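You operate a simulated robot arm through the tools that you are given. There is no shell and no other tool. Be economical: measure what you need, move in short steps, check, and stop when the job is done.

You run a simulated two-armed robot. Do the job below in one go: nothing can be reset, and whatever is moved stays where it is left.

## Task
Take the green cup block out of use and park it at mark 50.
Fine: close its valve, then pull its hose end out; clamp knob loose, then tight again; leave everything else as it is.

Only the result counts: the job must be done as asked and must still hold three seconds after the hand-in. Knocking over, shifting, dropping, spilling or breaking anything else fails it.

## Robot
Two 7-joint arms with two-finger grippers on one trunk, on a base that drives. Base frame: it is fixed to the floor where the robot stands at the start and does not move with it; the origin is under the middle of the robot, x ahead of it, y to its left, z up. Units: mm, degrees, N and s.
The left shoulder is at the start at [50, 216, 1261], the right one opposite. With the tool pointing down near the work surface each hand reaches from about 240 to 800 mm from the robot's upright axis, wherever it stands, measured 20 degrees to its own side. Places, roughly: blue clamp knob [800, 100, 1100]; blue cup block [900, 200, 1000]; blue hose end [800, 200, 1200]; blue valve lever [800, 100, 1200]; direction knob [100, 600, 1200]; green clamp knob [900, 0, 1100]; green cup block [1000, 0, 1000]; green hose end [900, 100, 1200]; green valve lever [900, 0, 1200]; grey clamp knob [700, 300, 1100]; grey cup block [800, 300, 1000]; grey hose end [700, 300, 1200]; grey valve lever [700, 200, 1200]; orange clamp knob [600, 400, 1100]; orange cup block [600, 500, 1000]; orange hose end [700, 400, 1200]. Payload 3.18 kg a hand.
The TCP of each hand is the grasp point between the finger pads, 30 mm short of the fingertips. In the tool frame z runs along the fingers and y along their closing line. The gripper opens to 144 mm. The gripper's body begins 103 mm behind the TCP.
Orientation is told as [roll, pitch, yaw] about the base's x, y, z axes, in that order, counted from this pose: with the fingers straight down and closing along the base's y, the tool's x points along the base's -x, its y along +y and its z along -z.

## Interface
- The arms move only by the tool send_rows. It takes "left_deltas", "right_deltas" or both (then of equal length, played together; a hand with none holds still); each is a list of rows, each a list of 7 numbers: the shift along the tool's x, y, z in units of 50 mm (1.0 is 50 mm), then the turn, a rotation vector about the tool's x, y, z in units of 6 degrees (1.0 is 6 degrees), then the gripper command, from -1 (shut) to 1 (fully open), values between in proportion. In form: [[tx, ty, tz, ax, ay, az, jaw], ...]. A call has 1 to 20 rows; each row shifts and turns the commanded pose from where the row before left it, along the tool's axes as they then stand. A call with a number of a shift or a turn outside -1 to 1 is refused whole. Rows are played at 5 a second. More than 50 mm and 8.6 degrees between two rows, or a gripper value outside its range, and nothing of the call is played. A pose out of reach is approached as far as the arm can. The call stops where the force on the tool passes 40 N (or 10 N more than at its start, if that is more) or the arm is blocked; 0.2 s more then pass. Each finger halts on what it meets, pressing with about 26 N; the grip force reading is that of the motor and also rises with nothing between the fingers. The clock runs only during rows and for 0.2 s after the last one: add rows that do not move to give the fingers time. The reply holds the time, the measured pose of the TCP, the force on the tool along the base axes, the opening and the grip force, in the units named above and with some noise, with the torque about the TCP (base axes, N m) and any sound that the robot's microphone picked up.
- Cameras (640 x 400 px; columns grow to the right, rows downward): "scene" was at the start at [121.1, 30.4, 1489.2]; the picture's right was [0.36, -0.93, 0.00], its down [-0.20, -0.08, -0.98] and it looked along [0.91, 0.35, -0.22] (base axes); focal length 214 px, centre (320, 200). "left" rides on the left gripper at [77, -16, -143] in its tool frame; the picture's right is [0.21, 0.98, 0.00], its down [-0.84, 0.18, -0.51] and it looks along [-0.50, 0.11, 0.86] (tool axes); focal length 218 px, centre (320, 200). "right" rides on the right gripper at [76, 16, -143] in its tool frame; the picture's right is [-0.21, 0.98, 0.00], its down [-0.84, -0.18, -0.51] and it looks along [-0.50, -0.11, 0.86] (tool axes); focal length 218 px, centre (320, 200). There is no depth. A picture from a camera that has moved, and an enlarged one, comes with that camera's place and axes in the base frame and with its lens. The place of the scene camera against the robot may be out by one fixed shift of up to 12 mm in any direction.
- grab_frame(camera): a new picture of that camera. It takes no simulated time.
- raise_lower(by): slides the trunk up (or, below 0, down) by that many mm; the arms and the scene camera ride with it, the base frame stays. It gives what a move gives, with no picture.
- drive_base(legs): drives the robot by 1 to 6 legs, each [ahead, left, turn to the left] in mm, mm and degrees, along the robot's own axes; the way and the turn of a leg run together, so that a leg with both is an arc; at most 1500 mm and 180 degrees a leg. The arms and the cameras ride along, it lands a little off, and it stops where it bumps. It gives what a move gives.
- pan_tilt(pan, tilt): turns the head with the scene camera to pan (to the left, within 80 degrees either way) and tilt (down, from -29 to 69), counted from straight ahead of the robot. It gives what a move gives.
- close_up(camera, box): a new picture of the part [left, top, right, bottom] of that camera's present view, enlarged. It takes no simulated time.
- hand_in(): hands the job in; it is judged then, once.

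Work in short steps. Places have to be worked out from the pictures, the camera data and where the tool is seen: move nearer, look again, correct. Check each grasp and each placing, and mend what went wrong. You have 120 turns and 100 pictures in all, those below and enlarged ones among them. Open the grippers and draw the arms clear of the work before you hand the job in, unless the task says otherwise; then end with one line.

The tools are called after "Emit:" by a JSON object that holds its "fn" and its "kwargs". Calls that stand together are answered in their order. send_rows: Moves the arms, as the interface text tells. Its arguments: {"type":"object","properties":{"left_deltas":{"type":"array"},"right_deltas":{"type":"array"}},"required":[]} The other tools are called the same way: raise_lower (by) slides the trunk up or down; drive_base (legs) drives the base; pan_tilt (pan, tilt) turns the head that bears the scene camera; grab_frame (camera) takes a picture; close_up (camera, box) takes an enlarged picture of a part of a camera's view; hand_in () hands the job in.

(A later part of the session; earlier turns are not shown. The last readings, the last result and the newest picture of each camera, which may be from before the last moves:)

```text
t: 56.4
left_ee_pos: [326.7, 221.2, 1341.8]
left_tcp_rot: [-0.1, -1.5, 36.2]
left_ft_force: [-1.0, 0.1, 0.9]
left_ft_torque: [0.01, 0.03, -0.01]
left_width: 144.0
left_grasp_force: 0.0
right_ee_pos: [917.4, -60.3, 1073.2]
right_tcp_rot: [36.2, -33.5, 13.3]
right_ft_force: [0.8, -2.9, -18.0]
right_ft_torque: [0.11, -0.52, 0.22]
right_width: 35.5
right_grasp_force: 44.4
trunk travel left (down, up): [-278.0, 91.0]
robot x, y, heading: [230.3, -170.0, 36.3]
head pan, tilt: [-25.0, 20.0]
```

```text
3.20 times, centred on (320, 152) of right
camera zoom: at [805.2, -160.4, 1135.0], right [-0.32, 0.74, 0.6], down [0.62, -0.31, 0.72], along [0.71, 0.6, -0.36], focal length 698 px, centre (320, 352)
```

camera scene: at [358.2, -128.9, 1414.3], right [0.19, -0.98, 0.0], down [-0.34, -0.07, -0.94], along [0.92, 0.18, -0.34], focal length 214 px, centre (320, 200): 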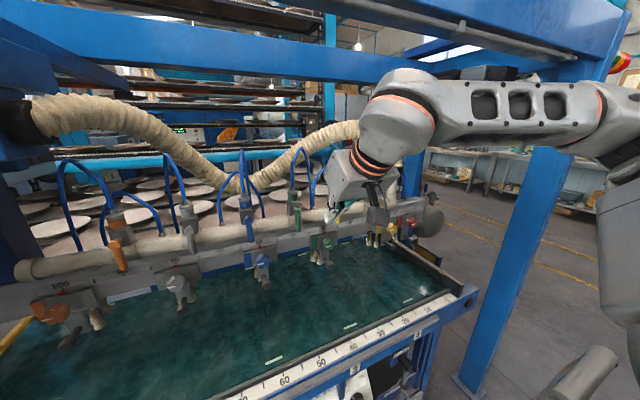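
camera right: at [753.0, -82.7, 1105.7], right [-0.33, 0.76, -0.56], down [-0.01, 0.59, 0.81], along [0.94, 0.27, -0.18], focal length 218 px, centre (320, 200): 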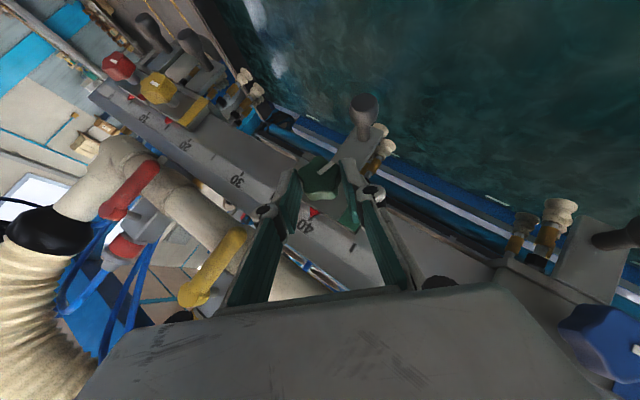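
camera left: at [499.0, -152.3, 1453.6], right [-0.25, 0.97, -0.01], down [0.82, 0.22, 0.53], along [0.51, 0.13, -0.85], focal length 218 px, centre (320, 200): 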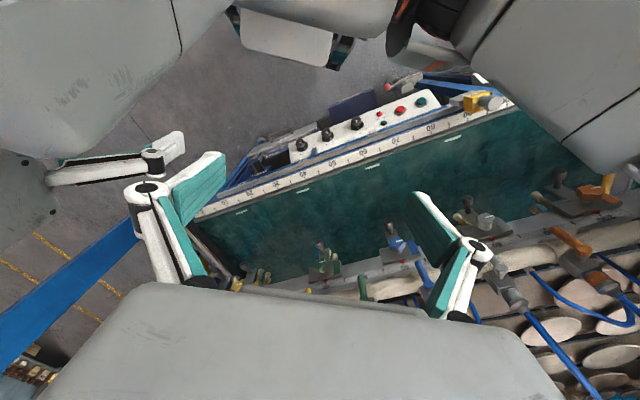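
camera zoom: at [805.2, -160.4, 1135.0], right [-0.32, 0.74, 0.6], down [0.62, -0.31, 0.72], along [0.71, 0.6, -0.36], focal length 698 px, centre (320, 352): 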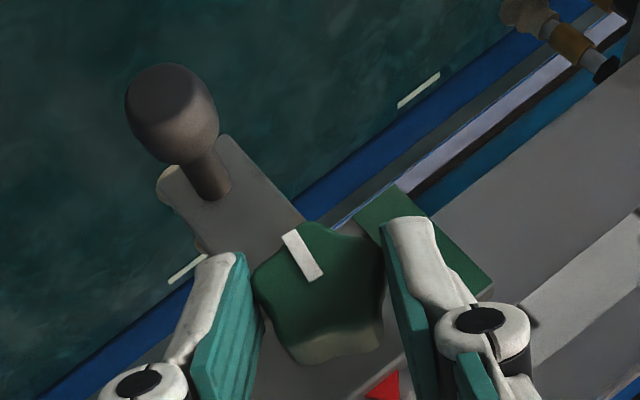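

The knob follows, about 95° now. I continue the turn through to the left lean.

Emit:
{"fn": "send_rows", "kwargs": {"right_deltas": [[0, 0.03, 0, 0.775, 0, -0.632, -1], [0, 0.03, 0, 0.775, 0, -0.632, -1], [0.02, 0.03, -0.016, 0.775, 0, -0.632, -1], [0.02, 0.03, -0.016, 0.775, 0, -0.632, -1], [0, 0.04, 0, 0.775, 0, -0.632, -1], [0, 0.05, 0, 0.775, 0, -0.632, -1], [0, 0.05, 0, 0.775, 0, -0.632, -1], [0, 0.05, 0, 0.775, 0, -0.632, -1], [0, 0.05, 0, 0.775, 0, -0.632, -1], [0, 0.05, 0, 0.775, 0, -0.632, -1]]}}

Emit:
{"fn": "close_up", "kwargs": {"camera": "right", "box": [220, 90, 420, 215]}}

```text
t: 58.6
left_ee_pos: [327.0, 220.7, 1340.0]
left_tcp_rot: [-0.3, -1.6, 36.3]
left_ft_force: [-0.8, -0.2, 1.5]
left_ft_torque: [-0.02, 0.0, -0.01]
left_width: 144.1
left_grasp_force: 0.0
right_ee_pos: [904.6, -45.8, 1074.7]
right_tcp_rot: [-37.5, -33.4, 57.8]
right_ft_force: [14.0, 8.4, 3.3]
right_ft_torque: [0.26, 0.4, -0.02]
right_width: 35.9
right_grasp_force: 45.2
trunk travel left (down, up): [-278.0, 91.0]
robot x, y, heading: [228.9, -175.7, 36.1]
head pan, tilt: [-25.0, 20.0]
```

```text
3.20 times, centred on (320, 152) of right
camera zoom: at [756.3, -94.2, 1118.1], right [-0.39, 0.84, -0.38], down [0.09, 0.45, 0.89], along [0.92, 0.31, -0.24], focal length 698 px, centre (320, 352)
```

zoom: 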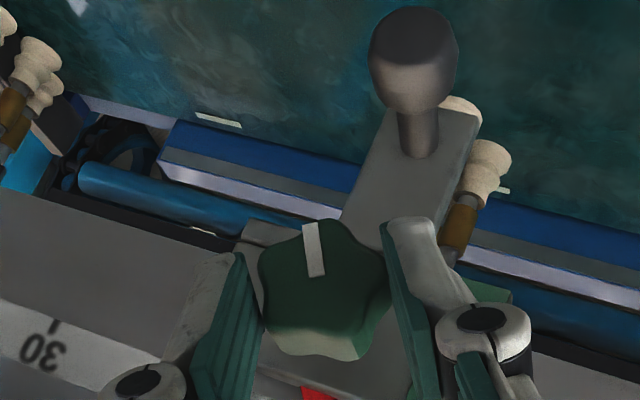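

By the mark the knob now stands about 127° loose, and it began slipping, which suggests an end stop. I test the slide again.

Emit:
{"fn": "send_rows", "kwargs": {"right_deltas": [[-0.03, 0, 0.025, 0, 0, 0, -1], [-0.032, 0.087, -0.039, 0, 0, 0, -1], [-0.032, 0.087, -0.039, 0, 0, 0, -1], [-0.032, 0.087, -0.039, 0, 0, 0, -1], [-0.032, 0.087, -0.039, 0, 0, 0, -1], [0, 0, 0, 0, 0, 0, -1]]}}

Emit:
{"fn": "close_up", "kwargs": {"camera": "right", "box": [220, 110, 420, 235]}}

```text
t: 60.0
left_ee_pos: [323.8, 221.2, 1340.3]
left_tcp_rot: [-0.1, -1.7, 36.3]
left_ft_force: [0.1, 0.2, 0.4]
left_ft_torque: [-0.01, 0.01, 0.02]
left_width: 143.8
left_grasp_force: 0.0
right_ee_pos: [891.0, -28.7, 1073.7]
right_tcp_rot: [-37.4, -33.5, 57.8]
right_ft_force: [4.6, 2.8, 18.5]
right_ft_torque: [0.13, -0.28, 0.18]
right_width: 35.6
right_grasp_force: 45.2
trunk travel left (down, up): [-278.0, 91.0]
robot x, y, heading: [233.9, -172.2, 35.8]
head pan, tilt: [-25.0, 20.0]
```

```text
3.20 times, centred on (320, 172) of right
camera zoom: at [743.8, -77.6, 1117.9], right [-0.39, 0.84, -0.38], down [0.09, 0.44, 0.89], along [0.92, 0.31, -0.24], focal length 698 px, centre (320, 288)
```

zoom: 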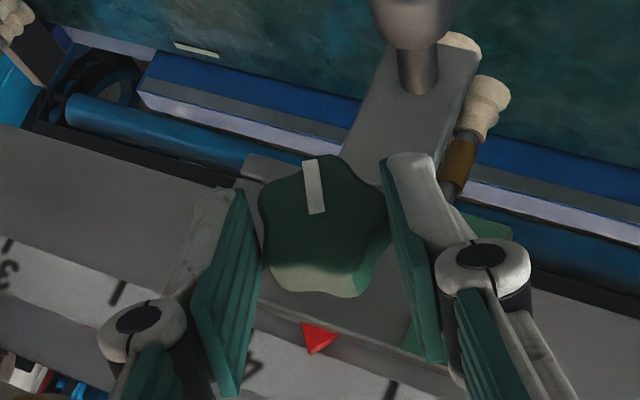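

It slides freely: the pointer has left 40 by about 20 mm. I continue 70 mm toward 50, easing a little upward.

Emit:
{"fn": "send_rows", "kwargs": {"right_deltas": [[-0.022, -0.02, -0.027, 0, 0, 0, -1], [-0.044, 0.121, -0.054, 0, 0, 0, -1], [-0.044, 0.121, -0.054, 0, 0, 0, -1], [-0.044, 0.121, -0.054, 0, 0, 0, -1], [-0.044, 0.121, -0.054, 0, 0, 0, -1], [-0.044, 0.121, -0.054, 0, 0, 0, -1], [-0.044, 0.121, -0.054, 0, 0, 0, -1], [-0.044, 0.121, -0.054, 0, 0, 0, -1], [-0.044, 0.121, -0.054, 0, 0, 0, -1], [-0.044, 0.121, -0.054, 0, 0, 0, -1], [0, 0, 0, 0, 0, 0, -1]]}}

Emit:
{"fn": "close_up", "kwargs": {"camera": "right", "box": [220, 110, 420, 235]}}

```text
t: 62.4
left_ee_pos: [324.3, 221.1, 1341.5]
left_tcp_rot: [-0.3, -1.7, 36.2]
left_ft_force: [0.7, -0.6, 0.2]
left_ft_torque: [-0.01, -0.02, 0.0]
left_width: 144.0
left_grasp_force: 0.0
right_ee_pos: [855.7, 20.9, 1073.5]
right_tcp_rot: [-37.0, -32.9, 57.3]
right_ft_force: [-18.9, -12.5, -21.6]
right_ft_torque: [0.02, 0.36, 0.21]
right_width: 35.6
right_grasp_force: 45.0
trunk travel left (down, up): [-278.0, 91.0]
robot x, y, heading: [228.2, -173.6, 36.1]
head pan, tilt: [-25.0, 20.0]
```

```text
3.20 times, centred on (320, 172) of right
camera zoom: at [707.9, -26.7, 1119.7], right [-0.39, 0.84, -0.38], down [0.09, 0.45, 0.89], along [0.92, 0.31, -0.25], focal length 698 px, centre (320, 288)
```

zoom: 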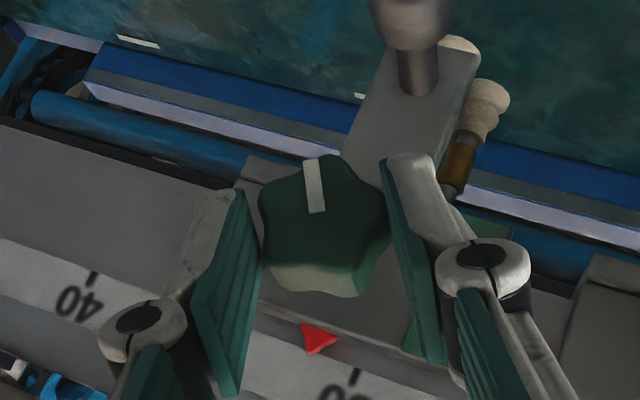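

About 17 mm remain by both the picture and the readings. I relieve the side loads, move 14 mm, and look closely.

Emit:
{"fn": "send_rows", "kwargs": {"right_deltas": [[0.064, 0.03, 0.015, 0, 0, 0, -1], [-0.032, 0.087, -0.039, 0, 0, 0, -1], [-0.032, 0.087, -0.039, 0, 0, 0, -1], [-0.026, 0.07, -0.031, 0, 0, 0, -1], [0, 0, 0, 0, 0, 0, -1]]}}

Emit:
{"fn": "close_up", "kwargs": {"camera": "right", "box": [280, 170, 380, 240]}}

```text
t: 63.6
left_ee_pos: [322.9, 219.1, 1341.5]
left_tcp_rot: [-0.2, -1.8, 36.2]
left_ft_force: [0.7, 0.9, 0.3]
left_ft_torque: [-0.01, -0.01, 0.02]
left_width: 144.0
left_grasp_force: 0.2
right_ee_pos: [846.8, 34.5, 1075.0]
right_tcp_rot: [-37.3, -33.6, 57.8]
right_ft_force: [-8.4, -6.6, 2.5]
right_ft_torque: [0.01, -0.05, 0.43]
right_width: 35.6
right_grasp_force: 45.4
trunk travel left (down, up): [-278.0, 91.0]
robot x, y, heading: [232.6, -171.4, 36.3]
head pan, tilt: [-25.0, 20.0]
```

```text
5.71 times, centred on (330, 205) of right
camera zoom: at [698.8, -15.2, 1117.8], right [-0.39, 0.84, -0.38], down [0.08, 0.44, 0.89], along [0.92, 0.31, -0.24], focal length 1247 px, centre (263, 171)
```

zoom: 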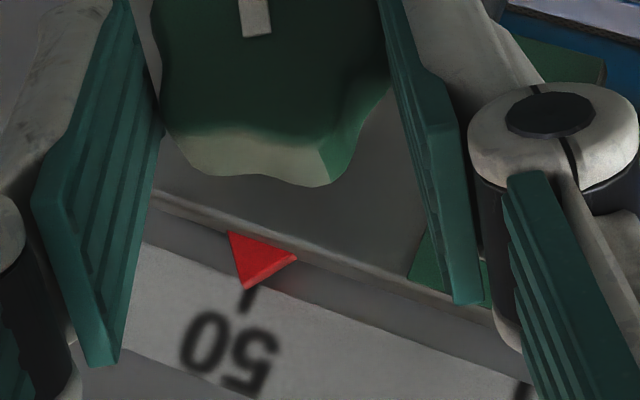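

The pointer tip sits on the 50 tick just as it sat on 40 at the start. I now turn the knob clockwise to tighten, first stroke.

Emit:
{"fn": "send_rows", "kwargs": {"right_deltas": [[0, -0.03, 0, -0.775, 0, 0.632, -1], [0, -0.03, 0, -0.775, 0, 0.632, -1], [0, -0.03, 0, -0.775, 0, 0.632, -1], [0, -0.032, 0, -0.775, 0, 0.632, -1], [0, -0.032, 0, -0.775, 0, 0.632, -1], [0, -0.032, 0, -0.775, 0, 0.632, -1], [0, -0.035, 0, -0.775, 0, 0.632, -1], [0, -0.035, 0, -0.775, 0, 0.632, -1]]}}

Emit:
{"fn": "close_up", "kwargs": {"camera": "right", "box": [220, 110, 420, 235]}}

```text
t: 65.4
left_ee_pos: [323.8, 220.0, 1342.5]
left_tcp_rot: [-0.3, -1.7, 36.2]
left_ft_force: [-0.1, -0.7, -0.2]
left_ft_torque: [-0.02, 0.01, -0.01]
left_width: 144.2
left_grasp_force: 0.0
right_ee_pos: [854.6, 22.3, 1075.6]
right_tcp_rot: [22.5, -37.5, 21.1]
right_ft_force: [4.3, -6.8, 16.3]
right_ft_torque: [0.12, -0.22, 0.23]
right_width: 35.4
right_grasp_force: 45.2
trunk travel left (down, up): [-278.0, 91.0]
robot x, y, heading: [231.5, -171.1, 36.2]
head pan, tilt: [-25.0, 20.0]
```

```text
3.20 times, centred on (320, 172) of right
camera zoom: at [734.8, -66.5, 1138.5], right [-0.38, 0.82, 0.42], down [0.53, -0.18, 0.83], along [0.76, 0.54, -0.36], focal length 698 px, centre (320, 288)
```

zoom: 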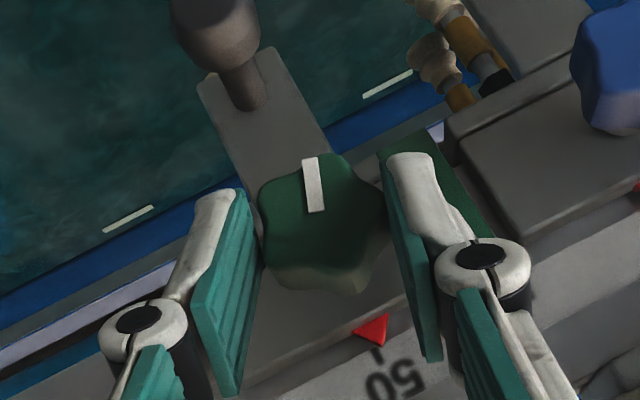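

The knob follows. I turn 18° more, then release, swing back counter-clockwise, and regrip for the second stroke.

Emit:
{"fn": "send_rows", "kwargs": {"right_deltas": [[0, -0.035, 0, -0.775, 0, 0.632, -1], [0, -0.035, 0, -0.775, 0, 0.632, -1], [0, -0.035, 0, -0.775, 0, 0.632, -1], [0, 0, 0, 0, 0, 0, -0.15], [0.09, 0, -0.076, 0, 0, 0, -0.15], [0, 0.03, 0, 0.775, 0, -0.632, -0.15], [0, 0.03, 0, 0.775, 0, -0.632, -0.15], [0, 0.03, 0, 0.775, 0, -0.632, -0.15], [0, 0.03, 0, 0.775, 0, -0.632, -0.15], [0, 0.03, 0, 0.775, 0, -0.632, -0.15], [0, 0.03, 0, 0.775, 0, -0.632, -0.15], [0, 0.03, 0, 0.775, 0, -0.632, -0.15], [0, 0.03, 0, 0.775, 0, -0.632, -0.15], [0, 0.03, 0, 0.775, 0, -0.632, -0.15], [0, 0.03, 0, 0.775, 0, -0.632, -0.15], [0, 0.03, 0, 0.775, 0, -0.632, -0.15], [0, 0.03, 0, 0.775, 0, -0.632, -0.15]]}}

Emit:
{"fn": "close_up", "kwargs": {"camera": "right", "box": [220, 110, 420, 235]}}

```text
t: 69.0
left_ee_pos: [324.6, 220.8, 1340.6]
left_tcp_rot: [-0.3, -1.8, 36.3]
left_ft_force: [0.2, -0.5, -0.2]
left_ft_torque: [-0.02, -0.04, 0.01]
left_width: 144.3
left_grasp_force: 0.1
right_ee_pos: [843.9, 30.1, 1074.0]
right_tcp_rot: [-43.9, -30.8, 61.0]
right_ft_force: [-0.6, -0.1, -0.2]
right_ft_torque: [-0.01, -0.02, 0.0]
right_width: 61.3
right_grasp_force: 0.0
trunk travel left (down, up): [-278.0, 91.0]
robot x, y, heading: [227.2, -172.3, 36.2]
head pan, tilt: [-25.0, 20.0]
```

```text
3.20 times, centred on (320, 172) of right
camera zoom: at [693.2, -14.9, 1113.3], right [-0.36, 0.8, -0.48], down [0.04, 0.52, 0.85], along [0.93, 0.29, -0.22], focal length 698 px, centre (320, 288)
```

zoom: 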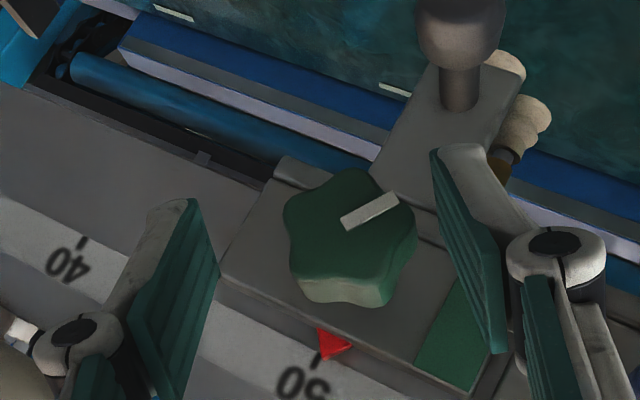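

By the mark about 60° remain, and the pointer is still on 50. I recentre, grip, and tighten.

Emit:
{"fn": "send_rows", "kwargs": {"right_deltas": [[-0.08, 0.11, 0.065, 0, 0, 0, -0.2], [0, 0, 0, 0, 0, 0, -0.7], [0, 0, 0, 0, 0, 0, -1], [0, 0, 0, 0, 0, 0, -1], [0, -0.03, 0, -0.775, 0, 0.632, -1], [0, -0.03, 0, -0.775, 0, 0.632, -1], [0, -0.03, 0, -0.775, 0, 0.632, -1], [0, -0.032, 0, -0.775, 0, 0.632, -1], [0, -0.032, 0, -0.775, 0, 0.632, -1], [0, -0.032, 0, -0.775, 0, 0.632, -1]]}}

Emit:
{"fn": "close_up", "kwargs": {"camera": "right", "box": [220, 110, 420, 235]}}

```text
t: 71.2
left_ee_pos: [325.8, 219.4, 1340.2]
left_tcp_rot: [-0.2, -1.6, 36.2]
left_ft_force: [-0.9, 0.4, -0.1]
left_ft_torque: [-0.04, 0.01, 0.03]
left_width: 144.2
left_grasp_force: 0.1
right_ee_pos: [850.6, 27.7, 1073.9]
right_tcp_rot: [-0.5, -39.5, 35.4]
right_ft_force: [5.6, -5.2, 7.0]
right_ft_torque: [-0.09, -0.09, 0.56]
right_width: 34.9
right_grasp_force: 45.3
trunk travel left (down, up): [-278.0, 91.0]
robot x, y, heading: [229.7, -169.6, 36.0]
head pan, tilt: [-25.0, 20.0]
```

```text
3.20 times, centred on (320, 172) of right
camera zoom: at [719.1, -44.7, 1134.5], right [-0.43, 0.89, 0.13], down [0.37, 0.04, 0.93], along [0.82, 0.45, -0.35], focal length 698 px, centre (320, 288)
```

zoom: 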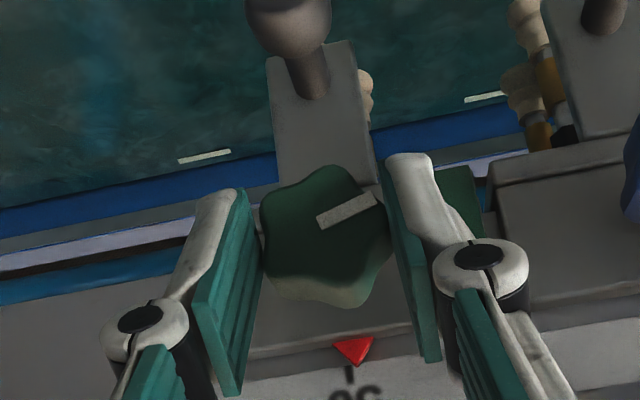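

The hand is level and the knob follows. I continue clockwise toward tight.

Emit:
{"fn": "send_rows", "kwargs": {"right_deltas": [[0, -0.032, 0, -0.775, 0, 0.632, -1], [0, -0.032, 0, -0.775, 0, 0.632, -1], [0, -0.032, 0, -0.775, 0, 0.632, -1], [0, -0.032, 0, -0.775, 0, 0.632, -1], [0, -0.032, 0, -0.775, 0, 0.632, -1]]}}

Emit:
{"fn": "close_up", "kwargs": {"camera": "right", "box": [220, 110, 420, 235]}}

```text
t: 72.4
left_ee_pos: [325.9, 221.1, 1339.6]
left_tcp_rot: [-0.1, -1.6, 36.4]
left_ft_force: [-0.4, 0.3, 0.5]
left_ft_torque: [0.01, -0.01, 0.0]
left_width: 144.0
left_grasp_force: 0.1
right_ee_pos: [855.3, 22.4, 1068.7]
right_tcp_rot: [36.2, -33.3, 13.2]
right_ft_force: [4.5, 2.8, -8.9]
right_ft_torque: [-0.52, -0.53, 0.39]
right_width: 35.7
right_grasp_force: 45.0
trunk travel left (down, up): [-278.0, 91.0]
robot x, y, heading: [227.3, -171.7, 36.1]
head pan, tilt: [-25.0, 20.0]
```

```text
3.20 times, centred on (320, 172) of right
camera zoom: at [742.1, -77.1, 1130.5], right [-0.32, 0.74, 0.6], down [0.63, -0.31, 0.72], along [0.71, 0.6, -0.36], focal length 698 px, centre (320, 288)
```

zoom: 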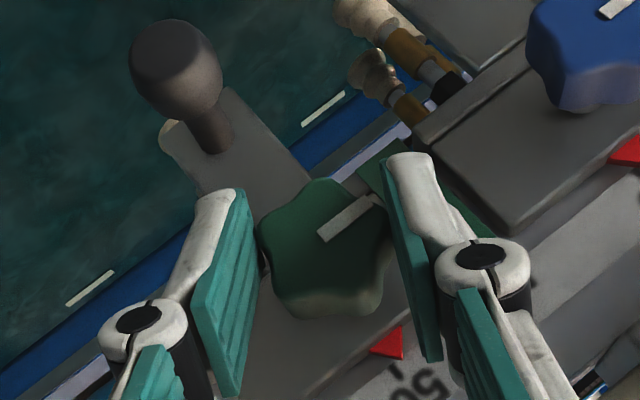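

The mark is nearly parallel to the others' tight marks. I turn a final 9° to seat it.

Emit:
{"fn": "send_rows", "kwargs": {"right_deltas": [[0, -0.016, 0, -0.39, 0, 0.316, -1], [0, -0.016, 0, -0.39, 0, 0.316, -1], [0, -0.016, 0, -0.39, 0, 0.316, -1], [0, 0, 0, 0, 0, 0, -1]]}}

Emit:
{"fn": "close_up", "kwargs": {"camera": "right", "box": [220, 110, 420, 235]}}

```text
t: 73.4
left_ee_pos: [325.5, 221.3, 1341.2]
left_tcp_rot: [-0.2, -1.6, 36.1]
left_ft_force: [1.0, -1.0, -0.4]
left_ft_torque: [0.0, -0.03, 0.0]
left_width: 144.1
left_grasp_force: 0.0
right_ee_pos: [855.5, 19.0, 1070.2]
right_tcp_rot: [45.9, -29.8, 7.9]
right_ft_force: [-1.3, -0.3, -7.7]
right_ft_torque: [-0.29, 0.25, -0.14]
right_width: 35.5
right_grasp_force: 44.9
trunk travel left (down, up): [-278.0, 91.0]
robot x, y, heading: [230.9, -174.0, 36.1]
head pan, tilt: [-25.0, 20.0]
```

```text
3.20 times, centred on (320, 172) of right
camera zoom: at [749.1, -87.7, 1127.3], right [-0.26, 0.65, 0.71], down [0.68, -0.4, 0.61], along [0.68, 0.65, -0.34], focal length 698 px, centre (320, 288)
```

zoom: 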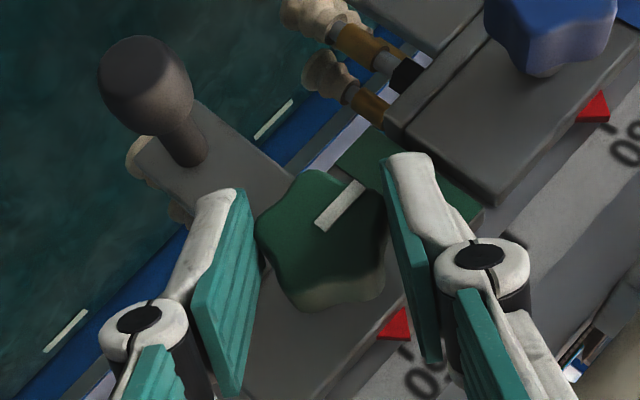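

The mark is back at its original tight angle and the hand no longer drags it further. I open, back out along the tool axis, level the hand, and check.

Emit:
{"fn": "send_rows", "kwargs": {"right_deltas": [[0, 0, 0, 0, 0, 0, -0.1], [0, 0, 0, 0, 0, 0, -0.1], [0, 0, -0.8, 0, 0, 0, -0.1], [0, 0, -0.8, 0, 0, 0, -0.1], [0, 0, 0, 0.775, 0, -0.632, -0.1], [0, 0, 0, 0.775, 0, -0.632, -0.1], [0, 0, 0, 0.775, 0, -0.632, -0.1], [0, 0, 0, 0.775, 0, -0.632, -0.1], [0, 0, 0, 0.775, 0, -0.632, -0.1], [0, 0, 0, 0.775, 0, -0.632, -0.1]]}}

Emit:
{"fn": "close_up", "kwargs": {"camera": "right", "box": [260, 120, 400, 220]}}

Emit:
{"fn": "close_up", "kwargs": {"camera": "scene", "box": [250, 170, 370, 270]}}

```text
t: 75.6
left_ee_pos: [324.9, 221.7, 1341.1]
left_tcp_rot: [-0.1, -1.7, 36.1]
left_ft_force: [-0.1, 0.5, 0.2]
left_ft_torque: [-0.02, 0.02, 0.0]
left_width: 143.9
left_grasp_force: 0.1
right_ee_pos: [837.4, -39.1, 1119.0]
right_tcp_rot: [3.1, -39.4, 33.0]
right_ft_force: [0.4, 0.2, -0.1]
right_ft_torque: [-0.05, -0.02, -0.02]
right_width: 64.9
right_grasp_force: 0.1
trunk travel left (down, up): [-278.0, 91.0]
robot x, y, heading: [228.9, -171.6, 36.4]
head pan, tilt: [-25.0, 20.0]
```

```text
4.00 times, centred on (330, 170) of right
camera zoom: at [706.6, -114.6, 1180.3], right [-0.43, 0.89, 0.18], down [0.39, 0.01, 0.92], along [0.81, 0.46, -0.35], focal length 873 px, centre (280, 320)
```

zoom: 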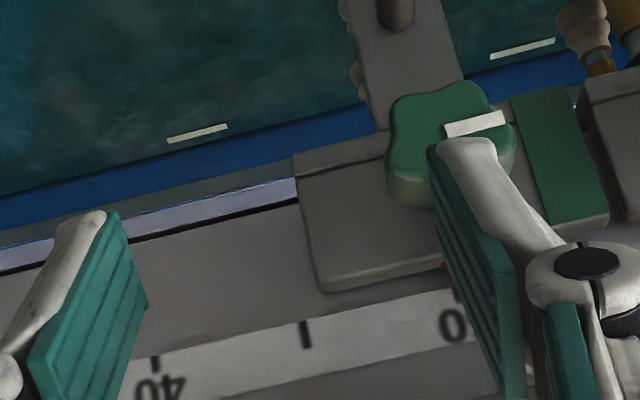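

```text
4.00 times, centred on (310, 220) of scene
camera zoom: at [356.5, -127.7, 1414.5], right [0.19, -0.98, 0.0], down [-0.34, -0.07, -0.94], along [0.92, 0.18, -0.34], focal length 858 px, centre (360, 120)
```

zoom: 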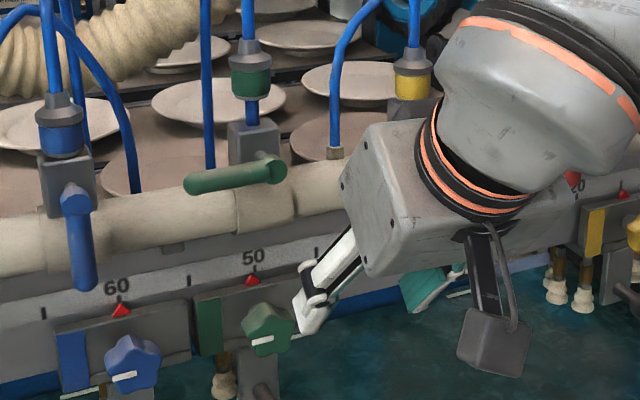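

From the scene camera the pointer sits at 50. I move the hand further right and up out of the way, then zoom on the pointer, with blue's at 60 as reference.

Emit:
{"fn": "send_rows", "kwargs": {"right_deltas": [[0.2, -0.5, -0.8, 0, 0, 0, -0.1], [0.2, -0.5, -0.8, 0, 0, 0, -0.1]]}}

Emit:
{"fn": "close_up", "kwargs": {"camera": "scene", "box": [270, 222, 334, 262]}}

Emit:
{"fn": "close_up", "kwargs": {"camera": "right", "box": [320, 110, 440, 190]}}

```text
t: 76.2
left_ee_pos: [324.8, 219.8, 1341.6]
left_tcp_rot: [-0.2, -1.7, 36.2]
left_ft_force: [-0.4, -0.4, -0.1]
left_ft_torque: [0.07, 0.0, 0.03]
left_width: 144.1
left_grasp_force: 0.1
right_ee_pos: [812.1, -124.0, 1163.1]
right_tcp_rot: [3.4, -39.4, 32.9]
right_ft_force: [-0.2, -0.4, 0.6]
right_ft_torque: [0.02, -0.03, 0.0]
right_width: 64.7
right_grasp_force: 0.0
trunk travel left (down, up): [-278.0, 91.0]
robot x, y, heading: [231.8, -172.3, 36.0]
head pan, tilt: [-25.0, 20.0]
```

```text
10.00 times, centred on (302, 242) of scene
camera zoom: at [356.6, -129.4, 1414.6], right [0.19, -0.98, 0.0], down [-0.34, -0.07, -0.94], along [0.92, 0.18, -0.34], focal length 2145 px, centre (500, -220)
```

zoom: 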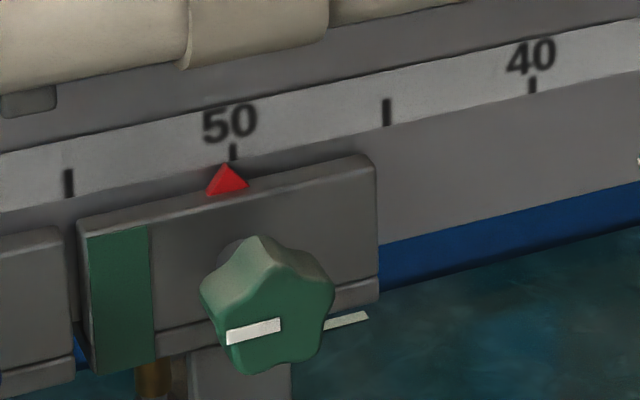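

```text
5.00 times, centred on (380, 150) of right
camera zoom: at [683.1, -198.8, 1224.4], right [-0.43, 0.89, 0.18], down [0.4, 0.01, 0.92], along [0.81, 0.46, -0.35], focal length 1091 px, centre (20, 450)
```

zoom: 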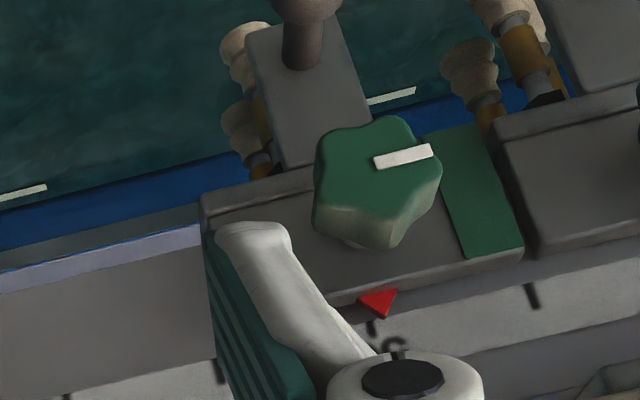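

The pointer looks a few mm past 50, toward 60, perhaps shifted while tightening. I zoom on blue's pointer at 60 as a reference for how an exact setting looks from here.

Emit:
{"fn": "close_up", "kwargs": {"camera": "scene", "box": [240, 226, 304, 266]}}

Emit:
{"fn": "close_up", "kwargs": {"camera": "scene", "box": [385, 190, 449, 230]}}

```text
10.00 times, centred on (272, 246) of scene
camera zoom: at [356.6, -129.4, 1414.6], right [0.19, -0.98, 0.0], down [-0.34, -0.07, -0.94], along [0.92, 0.18, -0.34], focal length 2145 px, centre (800, -260)
```

zoom: 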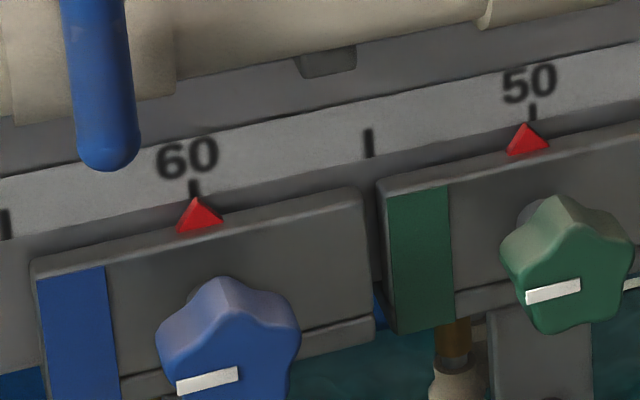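

```text
10.00 times, centred on (417, 210) of scene
camera zoom: at [356.6, -129.4, 1414.6], right [0.19, -0.98, 0.0], down [-0.34, -0.07, -0.94], along [0.92, 0.18, -0.34], focal length 2145 px, centre (-650, 100)
```

zoom: 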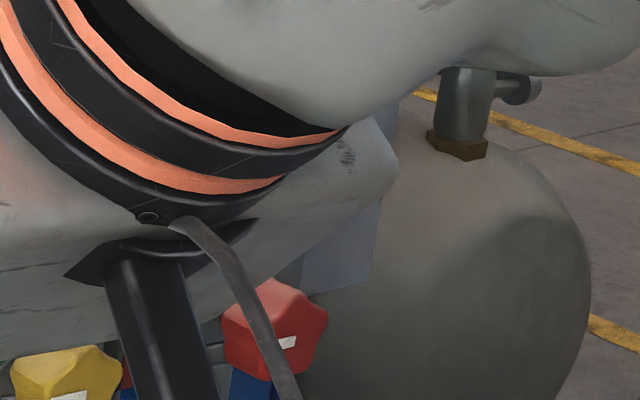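

Blue's pointer is centred on its tick, while green's sits about 3 mm past 50. I'll redo it: loosen, shift back slightly, retighten. First I return to the pre-grasp in front of the knob.

Emit:
{"fn": "send_rows", "kwargs": {"right_deltas": [[-0.27, 0.667, 0.465, 0.39, 0, -0.316, -0.1], [-0.27, 0.667, 0.465, 0, 0, 0, -0.1], [-0.27, 0.667, 0.465, 0, 0, 0, -0.1], [0, -0.155, 0, -0.775, 0, 0.632, -0.1], [0, -0.155, 0, -0.775, 0, 0.632, -0.1], [0, -0.155, 0, -0.775, 0, 0.632, -0.1], [0, -0.155, 0, -0.775, 0, 0.632, -0.1], [0, -0.155, 0, -0.775, 0, 0.632, -0.1]]}}

Emit:
{"fn": "grab_frame", "kwargs": {"camera": "right"}}

```text
t: 78.0
left_ee_pos: [325.9, 219.5, 1342.1]
left_tcp_rot: [-0.2, -1.7, 36.2]
left_ft_force: [0.5, -0.1, -0.2]
left_ft_torque: [0.0, 0.0, -0.01]
left_width: 144.1
left_grasp_force: 0.0
right_ee_pos: [838.4, -29.2, 1132.0]
right_tcp_rot: [36.5, -33.5, 13.0]
right_ft_force: [-0.7, -0.5, -0.2]
right_ft_torque: [0.01, 0.03, 0.01]
right_width: 65.1
right_grasp_force: 0.1
trunk travel left (down, up): [-278.0, 91.0]
robot x, y, heading: [228.6, -172.1, 36.3]
head pan, tilt: [-25.0, 20.0]
```

```text
19 pictures are left
camera right: at [725.9, -128.5, 1192.0], right [-0.32, 0.73, 0.6], down [0.62, -0.31, 0.72], along [0.71, 0.6, -0.36], focal length 218 px, centre (320, 200)
```

right: 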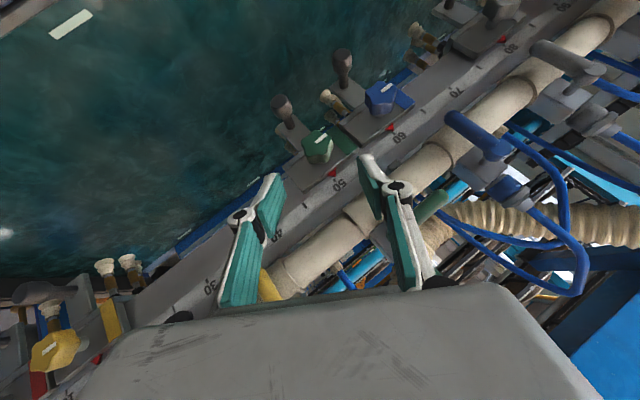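

Alignment matches the first approach apart from about 7 mm in height, which I correct. Then I advance, grip, and turn counter-clockwise about 72°.

Emit:
{"fn": "send_rows", "kwargs": {"right_deltas": [[0.077, -0.03, 0.5, 0, 0, 0, -0.2], [0, 0, 0.5, 0, 0, 0, -0.2], [0, 0, 0.55, 0, 0, 0, -0.2], [0, 0, 0, 0, 0, 0, -0.7], [0, 0, 0, 0, 0, 0, -1], [0, 0, 0, 0, 0, 0, -1], [0.02, 0.03, -0.016, 0.775, 0, -0.632, -1], [0.02, 0.03, -0.016, 0.775, 0, -0.632, -1], [0.02, 0.03, -0.016, 0.775, 0, -0.632, -1], [0.02, 0.03, -0.016, 0.775, 0, -0.632, -1], [0, 0.04, 0, 0.775, 0, -0.632, -1], [0, 0.04, 0, 0.775, 0, -0.632, -1], [0, 0.04, 0, 0.775, 0, -0.632, -1], [0, 0.04, 0, 0.775, 0, -0.632, -1], [0, 0.05, 0, 0.775, 0, -0.632, -1], [0, 0.05, 0, 0.775, 0, -0.632, -1], [0, 0.05, 0, 0.775, 0, -0.632, -1], [0, 0.05, 0, 0.775, 0, -0.632, -1]]}}

Emit:
{"fn": "close_up", "kwargs": {"camera": "right", "box": [220, 110, 420, 235]}}

```text
t: 81.8
left_ee_pos: [328.6, 221.1, 1340.6]
left_tcp_rot: [-0.3, -1.5, 36.1]
left_ft_force: [0.3, -0.7, 0.4]
left_ft_torque: [-0.03, -0.01, -0.04]
left_width: 144.0
left_grasp_force: 0.1
right_ee_pos: [846.2, 42.0, 1072.0]
right_tcp_rot: [-50.0, -28.0, 64.0]
right_ft_force: [22.8, 14.6, -1.5]
right_ft_torque: [-0.07, -0.04, 0.09]
right_width: 35.9
right_grasp_force: 44.7
trunk travel left (down, up): [-278.0, 91.0]
robot x, y, heading: [231.2, -172.3, 36.1]
head pan, tilt: [-25.0, 20.0]
```

```text
3.20 times, centred on (320, 172) of right
camera zoom: at [692.3, -0.3, 1105.3], right [-0.33, 0.76, -0.56], down [-0.01, 0.59, 0.81], along [0.94, 0.27, -0.18], focal length 698 px, centre (320, 288)
```

zoom: 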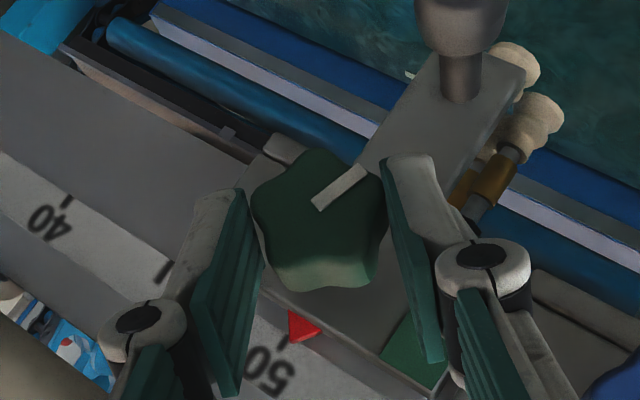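

It turned about 75° again. I swing back, recentre, regrip, and turn about 54° more.

Emit:
{"fn": "send_rows", "kwargs": {"right_deltas": [[0, 0, 0, 0, 0, 0, -0.15], [0.07, -0.05, -0.057, 0, 0, 0, -0.15], [0, -0.03, 0, -0.775, 0, 0.632, -0.15], [0, -0.03, 0, -0.775, 0, 0.632, -0.15], [0, -0.03, 0, -0.775, 0, 0.632, -0.15], [0, -0.03, 0, -0.775, 0, 0.632, -0.15], [0, -0.03, 0, -0.775, 0, 0.632, -0.15], [0, -0.03, 0, -0.775, 0, 0.632, -0.15], [0, -0.03, 0, -0.775, 0, 0.632, -0.15], [0, -0.03, 0, -0.775, 0, 0.632, -0.15], [0, -0.03, 0, -0.775, 0, 0.632, -0.15], [0, -0.03, 0, -0.775, 0, 0.632, -0.15], [0, -0.03, 0, -0.775, 0, 0.632, -0.15], [0, -0.03, 0, -0.775, 0, 0.632, -0.15]]}}

Emit:
{"fn": "close_up", "kwargs": {"camera": "right", "box": [220, 110, 420, 235]}}

```text
t: 84.8
left_ee_pos: [325.5, 219.7, 1341.3]
left_tcp_rot: [-0.2, -1.7, 36.2]
left_ft_force: [0.1, 0.4, 0.4]
left_ft_torque: [-0.02, 0.02, 0.02]
left_width: 143.9
left_grasp_force: 0.0
right_ee_pos: [848.8, 21.2, 1077.9]
right_tcp_rot: [36.5, -33.6, 13.1]
right_ft_force: [-0.7, -0.1, 1.2]
right_ft_torque: [0.01, 0.0, -0.03]
right_width: 61.1
right_grasp_force: 0.0
trunk travel left (down, up): [-278.0, 91.0]
robot x, y, heading: [231.8, -169.0, 36.2]
head pan, tilt: [-25.0, 20.0]
```

```text
3.20 times, centred on (320, 172) of right
camera zoom: at [736.5, -78.2, 1138.7], right [-0.32, 0.73, 0.6], down [0.62, -0.31, 0.72], along [0.71, 0.6, -0.35], focal length 698 px, centre (320, 288)
```

zoom: 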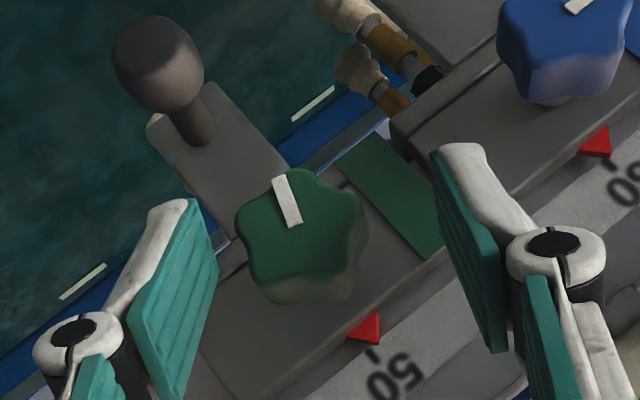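

Knob offset is about 6 mm; I recentre, advance, grip and turn 54° counter-clockwise.

Emit:
{"fn": "send_rows", "kwargs": {"right_deltas": [[-0.078, -0.12, 0.063, 0, 0, 0, -0.2], [0, 0, 0, 0, 0, 0, -0.7], [0, 0, 0, 0, 0, 0, -1], [0, 0, 0, 0, 0, 0, -1], [0, 0.03, 0, 0.775, 0, -0.632, -1], [0, 0.03, 0, 0.775, 0, -0.632, -1], [0.02, 0.03, -0.016, 0.775, 0, -0.632, -1], [0.02, 0.03, -0.016, 0.775, 0, -0.632, -1], [0, 0.03, 0, 0.775, 0, -0.632, -1], [0, 0.04, 0, 0.775, 0, -0.632, -1], [0, 0.04, 0, 0.775, 0, -0.632, -1], [0, 0.04, 0, 0.775, 0, -0.632, -1], [0, 0.04, 0, 0.775, 0, -0.632, -1], [0, 0.04, 0, 0.775, 0, -0.632, -1]]}}

Emit:
{"fn": "close_up", "kwargs": {"camera": "right", "box": [270, 150, 380, 230]}}

```text
t: 87.8
left_ee_pos: [326.5, 223.0, 1340.7]
left_tcp_rot: [-0.3, -1.7, 36.2]
left_ft_force: [-0.9, 0.5, -0.1]
left_ft_torque: [-0.02, -0.01, 0.01]
left_width: 144.1
left_grasp_force: 0.2
right_ee_pos: [844.0, 33.9, 1074.4]
right_tcp_rot: [-37.4, -33.3, 57.6]
right_ft_force: [9.8, 6.2, 0.2]
right_ft_torque: [0.35, 0.47, -0.05]
right_width: 35.9
right_grasp_force: 44.4
trunk travel left (down, up): [-278.0, 91.0]
robot x, y, heading: [228.0, -175.7, 36.2]
head pan, tilt: [-25.0, 20.0]
```

```text
5.00 times, centred on (325, 190) of right
camera zoom: at [696.5, -15.1, 1118.9], right [-0.39, 0.84, -0.38], down [0.09, 0.45, 0.89], along [0.92, 0.31, -0.25], focal length 1091 px, centre (295, 250)
```

zoom: 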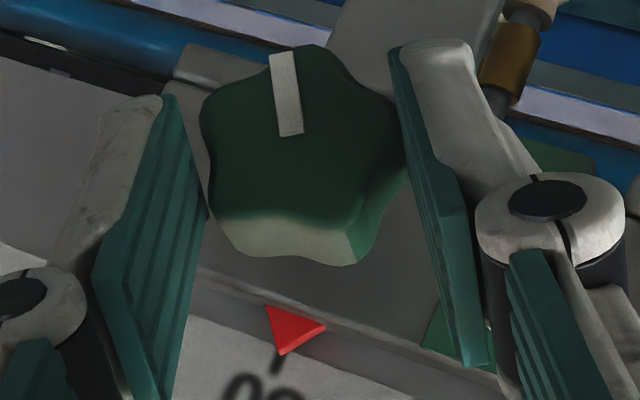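

It is loose again at 127°, and the drift from tightening was only about 1 mm. I slide the block back about 4.5 mm toward 40.

Emit:
{"fn": "send_rows", "kwargs": {"right_deltas": [[0.014, -0.039, 0.0175, 0, 0, 0, -1], [0.014, -0.039, 0.0175, 0, 0, 0, -1], [0, 0, 0, 0, 0, 0, -1], [0, 0, 0, 0, 0, 0, -1]]}}

Emit:
{"fn": "close_up", "kwargs": {"camera": "right", "box": [270, 150, 380, 230]}}

```text
t: 88.8
left_ee_pos: [326.1, 221.4, 1341.5]
left_tcp_rot: [-0.2, -1.6, 36.3]
left_ft_force: [0.4, -0.5, 0.0]
left_ft_torque: [-0.04, 0.01, 0.01]
left_width: 144.1
left_grasp_force: 0.1
right_ee_pos: [847.7, 30.4, 1076.1]
right_tcp_rot: [-37.2, -33.1, 57.7]
right_ft_force: [0.8, 7.0, -4.0]
right_ft_torque: [0.35, 0.32, 0.44]
right_width: 35.7
right_grasp_force: 45.1
trunk travel left (down, up): [-278.0, 91.0]
robot x, y, heading: [233.8, -172.9, 36.5]
head pan, tilt: [-25.0, 20.0]
```

```text
5.00 times, centred on (325, 190) of right
camera zoom: at [699.1, -18.8, 1119.1], right [-0.39, 0.84, -0.38], down [0.09, 0.45, 0.89], along [0.92, 0.31, -0.25], focal length 1091 px, centre (295, 250)
```

zoom: 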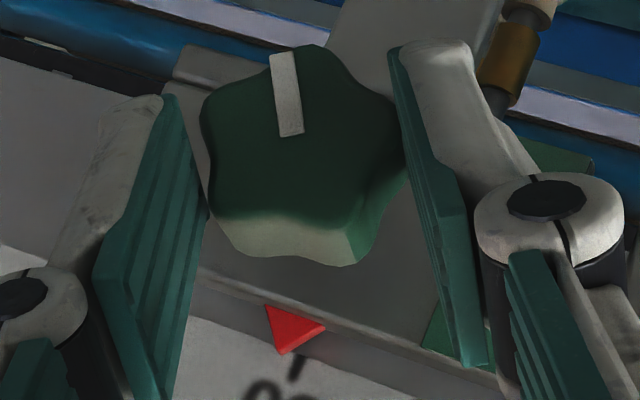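

It moved about 4 to 5 mm, leaving about 1 mm for the known drift. I tighten again with the same first stroke.

Emit:
{"fn": "send_rows", "kwargs": {"right_deltas": [[0, -0.03, 0, -0.775, 0, 0.632, -1], [0, -0.03, 0, -0.775, 0, 0.632, -1], [0, -0.03, 0, -0.775, 0, 0.632, -1], [0, -0.032, 0, -0.775, 0, 0.632, -1], [0, -0.032, 0, -0.775, 0, 0.632, -1], [0, -0.032, 0, -0.775, 0, 0.632, -1], [0, -0.035, 0, -0.775, 0, 0.632, -1], [0, -0.035, 0, -0.775, 0, 0.632, -1], [0, -0.035, 0, -0.775, 0, 0.632, -1], [0, -0.035, 0, -0.775, 0, 0.632, -1], [0, -0.035, 0, -0.775, 0, 0.632, -1]]}}

Emit:
{"fn": "send_rows", "kwargs": {"right_deltas": [[0, 0, 0, 0, 0, 0, -0.15], [0.09, 0, -0.076, 0, 0, 0, -0.15], [0, 0.03, 0, 0.775, 0, -0.632, -0.15], [0, 0.03, 0, 0.775, 0, -0.632, -0.15], [0, 0.03, 0, 0.775, 0, -0.632, -0.15], [0, 0.03, 0, 0.775, 0, -0.632, -0.15], [0, 0.03, 0, 0.775, 0, -0.632, -0.15], [0, 0.03, 0, 0.775, 0, -0.632, -0.15], [0, 0.03, 0, 0.775, 0, -0.632, -0.15], [0, 0.03, 0, 0.775, 0, -0.632, -0.15], [0, 0.03, 0, 0.775, 0, -0.632, -0.15], [0, 0.03, 0, 0.775, 0, -0.632, -0.15], [0, 0.03, 0, 0.775, 0, -0.632, -0.15], [0, 0.03, 0, 0.775, 0, -0.632, -0.15], [0, 0.03, 0, 0.775, 0, -0.632, -0.15]]}}

Emit:
{"fn": "close_up", "kwargs": {"camera": "right", "box": [220, 110, 420, 235]}}

```text
t: 91.2
left_ee_pos: [325.6, 220.0, 1341.3]
left_tcp_rot: [-0.2, -1.6, 36.2]
left_ft_force: [0.5, 0.2, 0.2]
left_ft_torque: [-0.01, 0.02, 0.03]
left_width: 144.3
left_grasp_force: 0.1
right_ee_pos: [858.6, 15.2, 1073.7]
right_tcp_rot: [43.0, -31.2, 9.4]
right_ft_force: [6.0, -5.4, 3.3]
right_ft_torque: [-0.15, 0.09, 0.33]
right_width: 35.3
right_grasp_force: 45.2
trunk travel left (down, up): [-278.0, 91.0]
robot x, y, heading: [231.5, -171.2, 36.2]
head pan, tilt: [-25.0, 20.0]
```

```text
t: 94.4
left_ee_pos: [323.6, 222.0, 1339.7]
left_tcp_rot: [-0.4, -1.7, 36.2]
left_ft_force: [-0.7, 0.0, -0.6]
left_ft_torque: [-0.01, -0.01, -0.01]
left_width: 144.1
left_grasp_force: 0.0
right_ee_pos: [839.8, 27.7, 1074.7]
right_tcp_rot: [-50.0, -27.9, 64.1]
right_ft_force: [-0.4, -0.5, -0.2]
right_ft_torque: [-0.01, 0.03, -0.03]
right_width: 60.9
right_grasp_force: 0.1
trunk travel left (down, up): [-278.0, 91.0]
robot x, y, heading: [233.3, -169.0, 35.9]
head pan, tilt: [-25.0, 20.0]
```

```text
3.20 times, centred on (320, 172) of right
camera zoom: at [687.8, -15.0, 1107.5], right [-0.33, 0.76, -0.56], down [-0.01, 0.59, 0.81], along [0.94, 0.27, -0.18], focal length 698 px, centre (320, 288)
```

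zoom: 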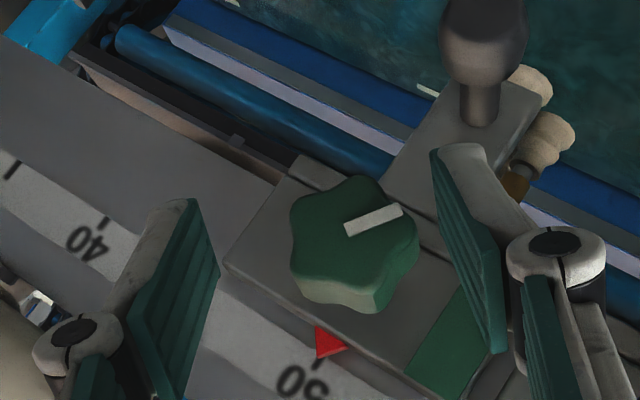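

The pointer looks aligned as in the original reference view, and 64° of tightening remain. I recentre, grip and finish tightening.

Emit:
{"fn": "send_rows", "kwargs": {"right_deltas": [[-0.08, 0.12, 0.065, 0, 0, 0, -0.2], [0, 0, 0, 0, 0, 0, -0.7], [0, 0, 0, 0, 0, 0, -1], [0, 0, 0, 0, 0, 0, -1], [0, -0.03, 0, -0.775, 0, 0.632, -1], [0, -0.03, 0, -0.775, 0, 0.632, -1], [0, -0.03, 0, -0.775, 0, 0.632, -1], [0, -0.032, 0, -0.775, 0, 0.632, -1], [0, -0.032, 0, -0.775, 0, 0.632, -1], [0, -0.032, 0, -0.775, 0, 0.632, -1], [0, -0.032, 0, -0.775, 0, 0.632, -1], [0, -0.032, 0, -0.775, 0, 0.632, -1], [0, -0.032, 0, -0.775, 0, 0.632, -1], [0, -0.032, 0, -0.775, 0, 0.632, -1], [0, -0.032, 0, -0.775, 0, 0.632, -1]]}}

Emit:
{"fn": "send_rows", "kwargs": {"right_deltas": [[0, -0.016, 0, -0.39, 0, 0.316, -1], [0, -0.016, 0, -0.39, 0, 0.316, -1], [0, -0.016, 0, -0.39, 0, 0.316, -1], [0, 0, 0, 0, 0, 0, -1]]}}

Emit:
{"fn": "close_up", "kwargs": {"camera": "right", "box": [220, 110, 420, 235]}}

```text
t: 97.6
left_ee_pos: [325.3, 219.3, 1342.2]
left_tcp_rot: [-0.1, -1.7, 36.1]
left_ft_force: [0.2, -0.3, -0.8]
left_ft_torque: [-0.01, 0.0, -0.02]
left_width: 143.9
left_grasp_force: 0.1
right_ee_pos: [853.7, 17.6, 1073.9]
right_tcp_rot: [29.8, -35.6, 16.7]
right_ft_force: [3.2, -12.7, -2.3]
right_ft_torque: [-0.61, -0.64, 0.18]
right_width: 35.4
right_grasp_force: 45.1
trunk travel left (down, up): [-278.0, 91.0]
robot x, y, heading: [232.3, -175.3, 35.9]
head pan, tilt: [-25.0, 20.0]
```

```text
t: 98.6
left_ee_pos: [327.0, 220.5, 1341.3]
left_tcp_rot: [-0.1, -1.6, 36.1]
left_ft_force: [-0.1, -1.0, 0.5]
left_ft_torque: [0.0, 0.03, -0.02]
left_width: 143.9
left_grasp_force: 0.1
right_ee_pos: [854.0, 15.7, 1072.5]
right_tcp_rot: [39.7, -32.3, 11.1]
right_ft_force: [4.7, -12.0, -5.1]
right_ft_torque: [-0.4, -0.61, -0.69]
right_width: 35.5
right_grasp_force: 44.4
trunk travel left (down, up): [-278.0, 91.0]
robot x, y, heading: [228.0, -169.2, 36.0]
head pan, tilt: [-25.0, 20.0]
```

```text
3.20 times, centred on (320, 172) of right
camera zoom: at [744.4, -85.5, 1132.6], right [-0.3, 0.71, 0.64], down [0.64, -0.35, 0.68], along [0.7, 0.62, -0.35], focal length 698 px, centre (320, 288)
```

zoom: 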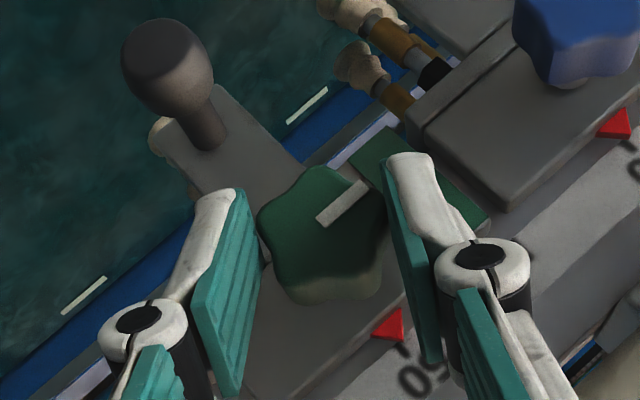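

The mark is nearly back to tight and the torque has risen to about 1 N·m. I add a final 9° to seat it firmly, then release and level.

Emit:
{"fn": "send_rows", "kwargs": {"right_deltas": [[0, -0.016, 0, -0.39, 0, 0.316, -1], [0, -0.016, 0, -0.39, 0, 0.316, -1], [0, -0.016, 0, -0.39, 0, 0.316, -1], [0, 0, 0, 0, 0, 0, -1]]}}

Emit:
{"fn": "send_rows", "kwargs": {"right_deltas": [[0, 0, 0, 0, 0, 0, -0.1], [0, 0, 0, 0, 0, 0, -0.1], [0, 0, -0.8, 0, 0, 0, -0.1], [0, 0, -0.8, 0, 0, 0, -0.1], [0, 0, 0, 0.775, 0, -0.632, -0.1], [0, 0, 0, 0.775, 0, -0.632, -0.1], [0, 0, 0, 0.775, 0, -0.632, -0.1], [0, 0, 0, 0.775, 0, -0.632, -0.1], [0, 0, 0, 0.775, 0, -0.632, -0.1], [0, 0, 0, 0.775, 0, -0.632, -0.1], [0, 0, 0, 0.775, 0, -0.632, -0.1], [0.2, -0.5, -0.8, 0, 0, 0, -0.1], [0.2, -0.5, -0.8, 0, 0, 0, -0.1]]}}

Emit:
{"fn": "close_up", "kwargs": {"camera": "scene", "box": [254, 222, 318, 262]}}

```text
t: 99.6
left_ee_pos: [325.5, 220.3, 1341.1]
left_tcp_rot: [0.0, -1.5, 36.3]
left_ft_force: [0.9, 0.2, 0.7]
left_ft_torque: [-0.03, 0.02, 0.01]
left_width: 144.5
left_grasp_force: 0.0
right_ee_pos: [856.2, 16.9, 1069.2]
right_tcp_rot: [49.2, -28.2, 6.5]
right_ft_force: [2.7, -8.3, -6.3]
right_ft_torque: [-0.32, -0.07, -0.64]
right_width: 35.0
right_grasp_force: 45.5
trunk travel left (down, up): [-278.0, 91.0]
robot x, y, heading: [230.3, -168.8, 36.1]
head pan, tilt: [-25.0, 20.0]
```

```text
t: 102.4
left_ee_pos: [325.4, 219.4, 1341.4]
left_tcp_rot: [-0.2, -1.7, 36.2]
left_ft_force: [-0.1, -0.7, 0.7]
left_ft_torque: [0.01, -0.02, -0.01]
left_width: 144.1
left_grasp_force: 0.1
right_ee_pos: [808.4, -123.9, 1163.1]
right_tcp_rot: [-0.5, -39.5, 35.4]
right_ft_force: [-0.9, 0.5, 0.5]
right_ft_torque: [-0.01, 0.01, 0.0]
right_width: 64.8
right_grasp_force: 0.1
trunk travel left (down, up): [-278.0, 91.0]
robot x, y, heading: [231.2, -172.3, 36.1]
head pan, tilt: [-25.0, 20.0]
```

```text
10.00 times, centred on (286, 242) of scene
camera zoom: at [356.3, -128.8, 1414.6], right [0.19, -0.98, 0.0], down [-0.34, -0.07, -0.94], along [0.92, 0.18, -0.34], focal length 2145 px, centre (660, -220)
```

zoom: 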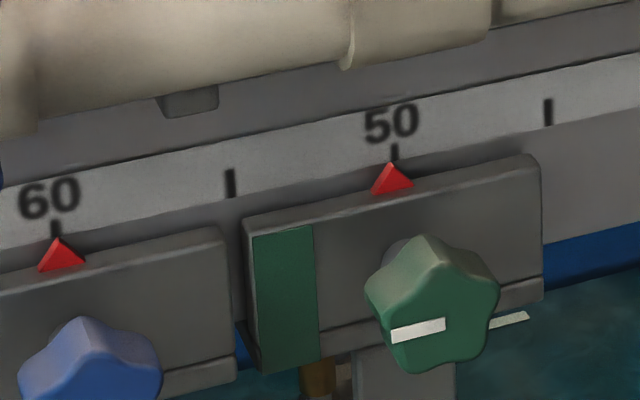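

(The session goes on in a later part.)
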